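You operate a simulated robot arm through the tools that you are given. There is no shell and no other tool. Be economical: measure what you need, move in short steps, check, and stop when the job is done.

Carry out the task below with a simulated robot arm. There is one attempt and no reset: what you move stays moved.

TASK
Take the dowel carton and put it in the red bin.
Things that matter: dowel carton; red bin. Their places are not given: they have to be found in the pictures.

It is judged by the outcome, as a careful person would: the job done as asked, and still so three seconds after it is handed in. It fails if anything else is knocked over, pushed out of place, dropped, spilled or broken.

THE ROBOT
A 6-joint arm with a two-finger parallel gripper, fixed in place. Base frame: the origin is at the foot of the arm, x ahead of it, y to its left, z up; the work surface is at about z = 0. Lengths are in mm, angles in rad, forces in N, time in s.
With the tool pointing down near the work surface it reaches from about 180 to 460 mm from the base axis. Its first joint turns from -1.222 to 1.222 rad. Payload 1.9 kg.
Tool frame: the origin (TCP) lies between the finger pads and is the grasp point; the fingertips stand 23 mm ahead of it; z points along the fingers, y is the line along which they close. The gripper opens to 94 mm. The fingers are 38 mm wide and 10 mm thick; the gripper's body (54 by 96 mm) begins 39 mm behind the TCP.
Orientation is that of the tool frame in the base frame, as a unit quaternion [x, y, z, w]. With the fingers straight down and closing along the base's y, the tool's x points along the base's -x, its y along +y and its z along -z.

THE INTERFACE
- The arm moves only by the tool arm_command. Its argument "deltas" is a list of rows, each a list of 4 numbers: the shift along the tool's x, y, z in m, then the turn about the tool's z in rad. In form: [[x, y, z, yaw], ...]. A call has 1 to 10 rows; each row shifts and turns the commanded pose from where the row before left it, along the tool's axes as they then stand. "fingers" is the gripper command, from -1 (shut) to 1 (fully open), values between in proportion, set as the call begins (left out, the last holds). A row lasts 0.2 s, in which the tool goes at most 50 mm and 0.15 rad; a call with a longer step from one row to the next is refused whole, and so is a gripper value outside its range. A pose out of reach is approached as far as the arm can. The call stops where the force on the tool passes 40 N (or 10 N more than at its start, if that is more) or the arm is blocked; 0.2 s more then pass. The fingers move at their own pace (about 108 mm/s each) and stop on an object; they squeeze with about 26 N. The grip force told is the motor's: it shows also when the fingers shut on nothing. Time passes only in rows, and 0.2 s behind the last, so rows that do not move let the fingers close. It gives the time, the measured TCP pose, the force on the tool (base axes), the opening and the grip force at its end, in the units of the frame above (readings bear some noise).
- Cameras (640 x 400 px; columns grow to the right, rows downward): "scene" is fixed at [54.6, 304.7, 446.4]; the picture's right is [-0.81, -0.59, 0.00], its down [-0.21, 0.29, -0.93] and it looks along [0.55, -0.76, -0.36] (base axes); focal length 315 px, centre (320, 200). "wrist" rides on the gripper at [-39, 0, -44] in the tool frame; the picture's right is [0.00, -1.00, 0.00], its down [0.97, 0.00, -0.24] and it looks along [0.24, 0.00, 0.97] (tool axes); focal length 218 px, centre (320, 200).
- snapshot(camera): a new picture of that camera. No time passes.
- point_at(camera, pixels): for up to 12 pixels [column, row] of the newest picture of that camera ("zoom" is the newest enlarged one), the place [x, y, z] in the base frame of the surface seen there, good to about 3 mm. No time passes.
- close_up(camera, box): a new picture of the part [left, top, right, bottom] of that camera's present view, enlarged. No time passes.
- job_done(): hands the job in; it is judged then, once.

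Work in short steps. Measure before you move; look again where a grasp or a placing could have gone wrong, and mend it. You have 60 turns and 24 pictures in all, the two below and enlarged ones among them. Open the gripper and draw the arm clear of the work before you hand the job in, unless the task says otherwise; then end with one line.

The tools are called after "Call:" as name(argument=value, ...) on one line, values as JSON. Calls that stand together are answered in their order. arm_command: Moves the arm, as the interface text tells. Its arguments: {"type":"object","properties":{"deltas":{"type":"array","items":{"type":"array","items":{"type":"number"}}},"fingers":{"type":"number"}},"required":["deltas"]} The other tools are called the same way: snapshot (camera) takes a picture; point_at (camera, pixels) gives the place of the surface under pixels of a picture; close_up (camera, box) takes an enlarged picture of a part of a camera's view; job_done () hands the job in.

At the start:

```text
time_s: 0.0
tcp_pos: [243.4, -129.0, 357.9]
tool_rot: [0.0, 1.0, 0.001, 0.001]
ft_force: [0.7, -0.5, -1.2]
finger_gap: 93.6
grasp_force: 0.1
```

scene: 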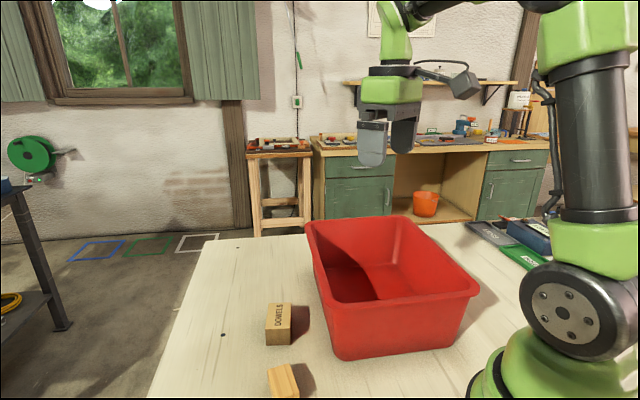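
wrist: 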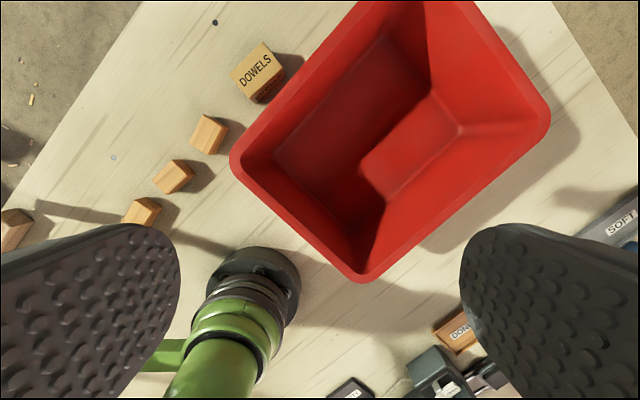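

The DOWELS carton shows at about (283,325) in the scene picture and (258,70) in the wrist one. I measure the carton and the bin.

Call:
close_up(camera="scene", box=[220, 200, 500, 375])

Call:
close_up(camera="wrist", box=[180, 20, 340, 120])

Call:
point_at(camera="wrist", pixels=[[264, 43], [284, 70], [258, 70], [233, 72], [236, 160], [362, 278], [546, 120], [330, 130], [420, 150], [300, 60], [208, 134]])

Call:
point_at(camera="scene", pixels=[[268, 305], [290, 304], [266, 343], [290, 340], [278, 325], [309, 222], [400, 217], [475, 290], [336, 352], [280, 370]])

```text
2.29 times, centred on (360, 288) of scene
```

zoom: 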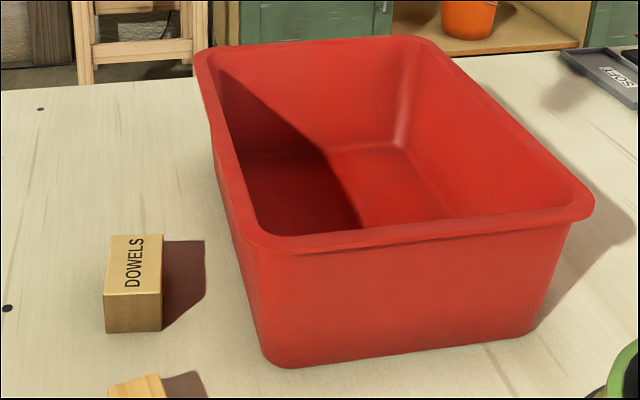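

```text
4.00 times, centred on (260, 70) of wrist
```

zoom: 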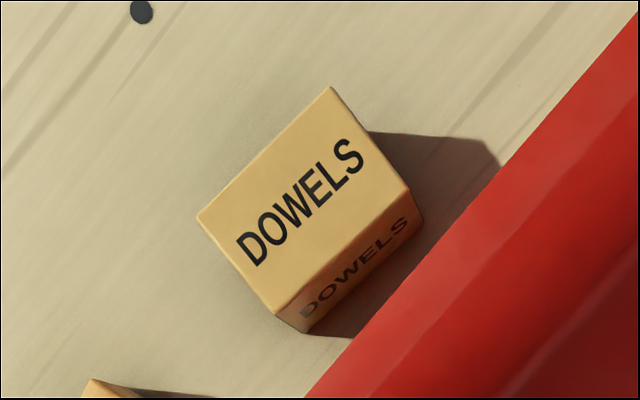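

```text
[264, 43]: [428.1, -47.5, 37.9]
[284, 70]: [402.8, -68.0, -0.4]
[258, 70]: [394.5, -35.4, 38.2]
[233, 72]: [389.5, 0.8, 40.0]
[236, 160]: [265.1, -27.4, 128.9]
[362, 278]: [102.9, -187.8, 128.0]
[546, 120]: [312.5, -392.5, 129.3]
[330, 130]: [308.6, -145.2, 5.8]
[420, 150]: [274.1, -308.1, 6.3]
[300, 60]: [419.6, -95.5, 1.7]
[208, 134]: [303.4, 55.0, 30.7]
```

```text
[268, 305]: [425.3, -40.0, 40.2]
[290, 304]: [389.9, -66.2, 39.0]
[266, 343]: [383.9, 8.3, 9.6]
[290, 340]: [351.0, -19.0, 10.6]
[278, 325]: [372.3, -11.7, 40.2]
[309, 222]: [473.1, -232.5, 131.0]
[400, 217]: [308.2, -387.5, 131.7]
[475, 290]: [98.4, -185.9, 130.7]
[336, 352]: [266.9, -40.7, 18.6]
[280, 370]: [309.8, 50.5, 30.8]
```

Both views agree; the carton top is at z about 39 and the bin rim at about 130. Next I get the top face's corners from the wrist zoom.

Call:
point_at(camera="zoom", pixels=[[332, 92], [405, 190], [276, 306], [203, 215], [304, 200], [306, 328], [420, 215], [350, 345], [430, 260]])

```text
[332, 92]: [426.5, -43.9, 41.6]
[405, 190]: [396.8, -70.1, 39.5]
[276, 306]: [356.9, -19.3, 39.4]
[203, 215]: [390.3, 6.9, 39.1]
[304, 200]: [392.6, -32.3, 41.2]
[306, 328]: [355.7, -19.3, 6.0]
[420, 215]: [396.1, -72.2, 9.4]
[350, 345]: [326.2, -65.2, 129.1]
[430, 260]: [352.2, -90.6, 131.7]
```

The carton is centred near (392,-32) and is 41 x 64 x 40 mm, with its short side at about 37.5° from x, parallel to the bin wall and about 48 mm from the rim. I go above it at z≈220 and turn the tool to close across the short side.

Call:
arm_command(deltas=[[-0.0298, 0.0195, 0.0276, 0], [-0.0298, 0.0195, 0.0276, 0], [-0.0298, 0.0195, 0.0276, 0], [-0.0298, 0.0195, 0.0276, 0], [-0.0298, 0.0195, 0.0276, 0], [0, 0, 0, 0.145], [0, 0, 0, 0.145], [0, 0, 0, 0.145], [0, 0, 0, 0.145], [0, 0, 0, 0.145]], fingers=0.45)

Call:
arm_command(deltas=[[0, 0, 0.03, 0.1], [0, 0, 0.03, 0.091], [0, 0, 0.03, 0], [0, 0, 0, 0]])

Call:
snapshot(camera="wrist")

```text
time_s: 2.2
tcp_pos: [392.8, -32.6, 220.8]
tool_rot: [0.356, 0.934, 0.001, 0.001]
ft_force: [0.7, 1.1, 1.0]
finger_gap: 68.0
grasp_force: 0.2
```

```text
time_s: 3.2
tcp_pos: [391.9, -32.0, 132.2]
tool_rot: [0.443, 0.897, 0.001, 0.001]
ft_force: [0.1, 0.8, 0.3]
finger_gap: 68.3
grasp_force: 0.0
```

```text
19 pictures are left
```

wrist: 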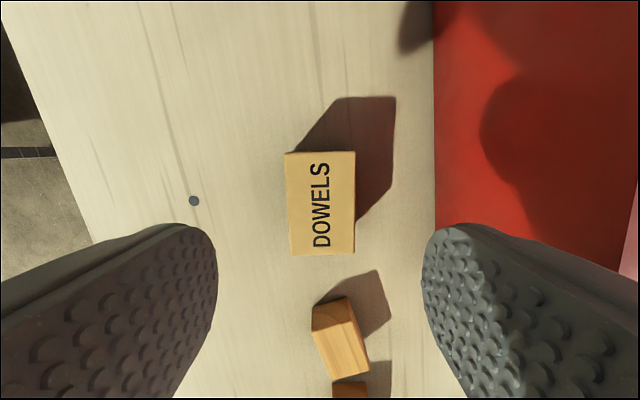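

The carton is aligned and centred at column 320, with clear space on both sides. I go down to z≈22.

Call:
arm_command(deltas=[[0, 0, 0.03, 0], [0, 0, 0.03, 0], [0, 0, 0.025, 0], [0, 0, 0.015, 0], [0, 0, 0.007, 0], [0, 0, 0, 0]])

Call:
snapshot(camera="scene")

```text
time_s: 4.6
tcp_pos: [393.5, -33.2, 26.0]
tool_rot: [0.442, 0.897, 0.001, 0.001]
ft_force: [0.8, 0.1, -0.5]
finger_gap: 68.4
grasp_force: 0.2
```

```text
18 pictures are left
```

scene: 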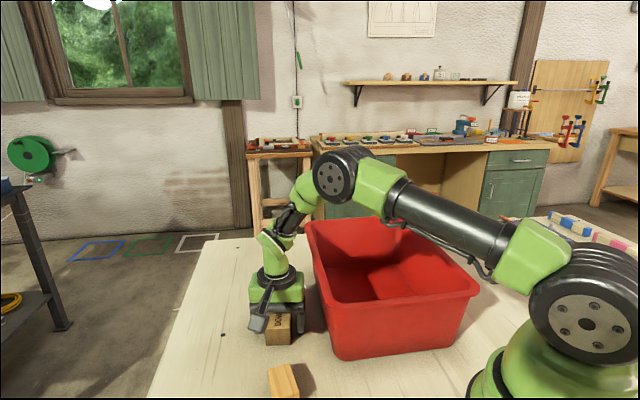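

The fingers straddle the carton at z=26, with their tips about 3 mm above the table. I close them.

Call:
arm_command(deltas=[[0, 0, 0, 0], [0, 0, 0, 0], [0, 0, 0, 0]], fingers=-1)

```text
time_s: 5.4
tcp_pos: [392.8, -34.2, 25.6]
tool_rot: [0.443, 0.897, 0.001, 0.0]
ft_force: [-0.4, 0.2, -0.4]
finger_gap: 44.8
grasp_force: 25.6
```

The gap is 44.8 mm at 25.6 N, so the carton is gripped. I lift it straight up.

Call:
arm_command(deltas=[[0, 0, -0.015, 0], [0, 0, -0.03, 0], [0, 0, -0.03, 0], [0, 0, -0.03, 0], [0, 0, -0.03, 0], [0, 0, -0.03, 0], [0, 0, -0.025, 0], [0, 0, 0, 0]])

Call:
snapshot(camera="wrist")

```text
time_s: 7.2
tcp_pos: [394.9, -28.2, 212.9]
tool_rot: [0.443, 0.897, 0.001, 0.001]
ft_force: [0.3, 0.5, -0.8]
finger_gap: 44.6
grasp_force: 26.1
```

```text
17 pictures are left
```

wrist: 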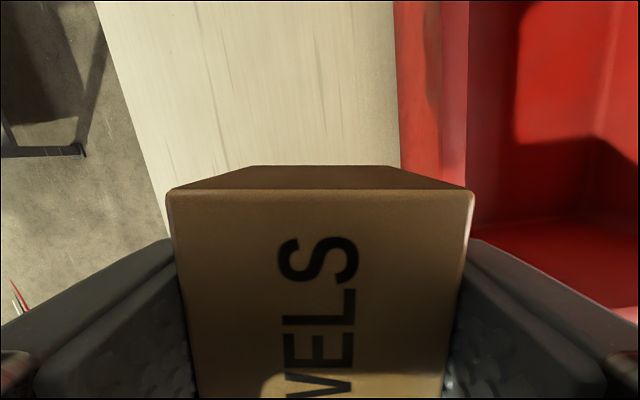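

The carton is held and clear of the rim. I carry it over the bin's centre (288,-210), which is tool dx≈-80, dy≈-195.

Call:
arm_command(deltas=[[-0.0133, -0.0326, 0, 0], [-0.0133, -0.0326, 0, 0], [-0.0133, -0.0326, 0, 0], [-0.0133, -0.0326, 0, 0], [-0.0133, -0.0326, 0, 0], [-0.0133, -0.0326, 0, 0], [0, 0, 0, 0], [0, 0, 0, 0]])

Call:
snapshot(camera="scene")

Call:
snapshot(camera="wrist")

```text
time_s: 9.0
tcp_pos: [286.1, -212.1, 213.5]
tool_rot: [0.442, 0.897, 0.001, 0.0]
ft_force: [-0.2, -1.0, -0.7]
finger_gap: 44.9
grasp_force: 25.9
```

```text
16 pictures are left
```

scene: 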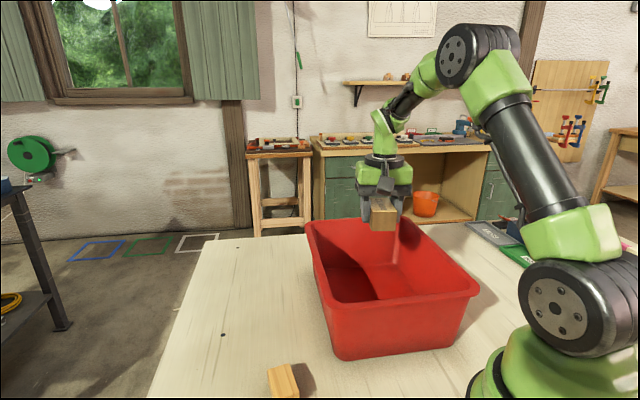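

```text
15 pictures are left
```

wrist: 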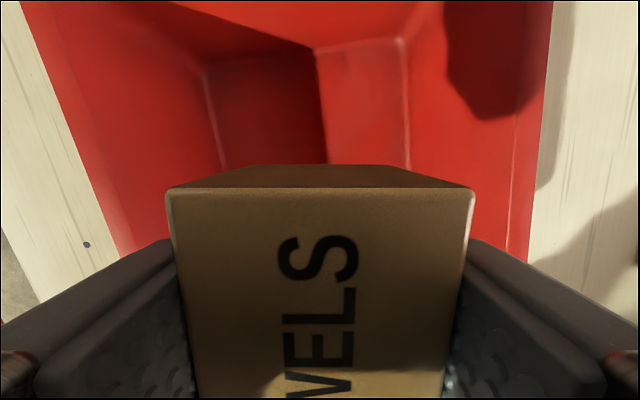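

The carton is over the bin. I check where the floor's edges lie before lowering.

Call:
point_at(camera="wrist", pixels=[[206, 75], [223, 155], [317, 55], [404, 45], [408, 155], [135, 240], [530, 240]])

```text
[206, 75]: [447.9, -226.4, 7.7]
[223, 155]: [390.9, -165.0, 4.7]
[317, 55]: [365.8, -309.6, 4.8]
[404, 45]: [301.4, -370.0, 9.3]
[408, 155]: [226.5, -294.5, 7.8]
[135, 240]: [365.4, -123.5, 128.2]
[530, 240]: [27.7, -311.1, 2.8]
```

The floor is at z≈6 and about 200 mm wide, with the tool centred across it. I lower to TCP z≈34, leaving the carton just above the floor.

Call:
arm_command(deltas=[[0, 0, 0.03, 0], [0, 0, 0.03, 0], [0, 0, 0.03, 0], [0, 0, 0.03, 0], [0, 0, 0.03, 0], [0, 0, 0.018, 0], [0, 0, 0.009, 0], [0, 0, 0, 0], [0, 0, 0, 0]])

```text
time_s: 11.0
tcp_pos: [285.3, -211.8, 35.0]
tool_rot: [0.442, 0.897, 0.001, 0.001]
ft_force: [0.3, -0.2, -1.8]
finger_gap: 45.0
grasp_force: 26.0
```

There was no contact and the carton is about 3 mm above the floor. I ease it down in small steps, then release.

Call:
arm_command(deltas=[[0, 0, 0.0015, 0], [0, 0, 0.0015, 0], [0, 0, 0, 0]])

Call:
arm_command(deltas=[[0, 0, 0, 0], [0, 0, 0, 0], [0, 0, 0, 0]], fingers=0.45)

Call:
arm_command(deltas=[[0, 0, -0.015, 0], [0, 0, -0.03, 0], [0, 0, -0.035, 0], [0, 0, -0.04, 0], [0, 0, -0.04, 0], [0, 0, -0.04, 0], [0, 0, -0.04, 0], [0, 0, 0, 0]])

Call:
snapshot(camera="wrist")

Call:
snapshot(camera="scene")

```text
time_s: 11.8
tcp_pos: [286.7, -212.9, 33.4]
tool_rot: [0.442, 0.897, 0.001, 0.001]
ft_force: [0.7, 0.4, -1.0]
finger_gap: 44.8
grasp_force: 26.1
```

```text
time_s: 12.6
tcp_pos: [286.2, -213.0, 32.9]
tool_rot: [0.443, 0.897, 0.001, 0.001]
ft_force: [0.6, 0.6, 0.2]
finger_gap: 68.1
grasp_force: 0.0
```

```text
time_s: 14.4
tcp_pos: [288.6, -214.9, 276.0]
tool_rot: [0.442, 0.897, 0.001, 0.001]
ft_force: [-0.1, 0.3, 0.4]
finger_gap: 68.2
grasp_force: 0.0
```

```text
14 pictures are left
```

wrist: 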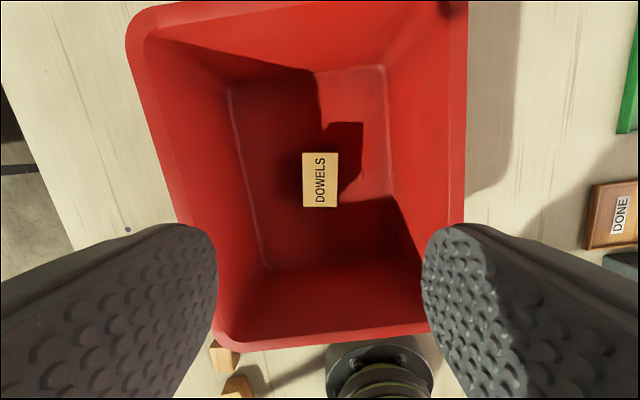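

```text
13 pictures are left
```

scene: 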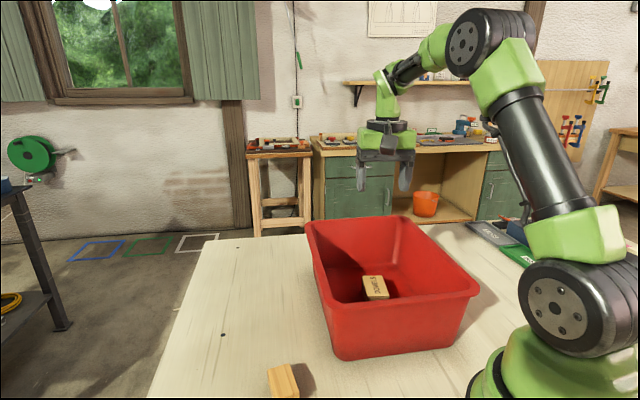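

The carton lies upright on the bin floor at (320,180) in the wrist picture, and the bin and the other objects I can see are where they were. The arm is clear at z=276; I open the gripper fully and hand in.

Call:
arm_command(deltas=[[0, 0, -0.02, 0], [0, 0, 0, 0]], fingers=1)

Call:
job_done()

```text
time_s: 15.0
tcp_pos: [288.6, -213.1, 294.6]
tool_rot: [0.443, 0.897, 0.001, 0.001]
ft_force: [0.0, -0.2, -0.4]
finger_gap: 93.9
grasp_force: 0.0
```

```text
The job is handed in.
```

The dowel carton is in the red bin, upright on its floor; the last pictures show nothing else disturbed, and the arm was drawn clear with the gripper open.
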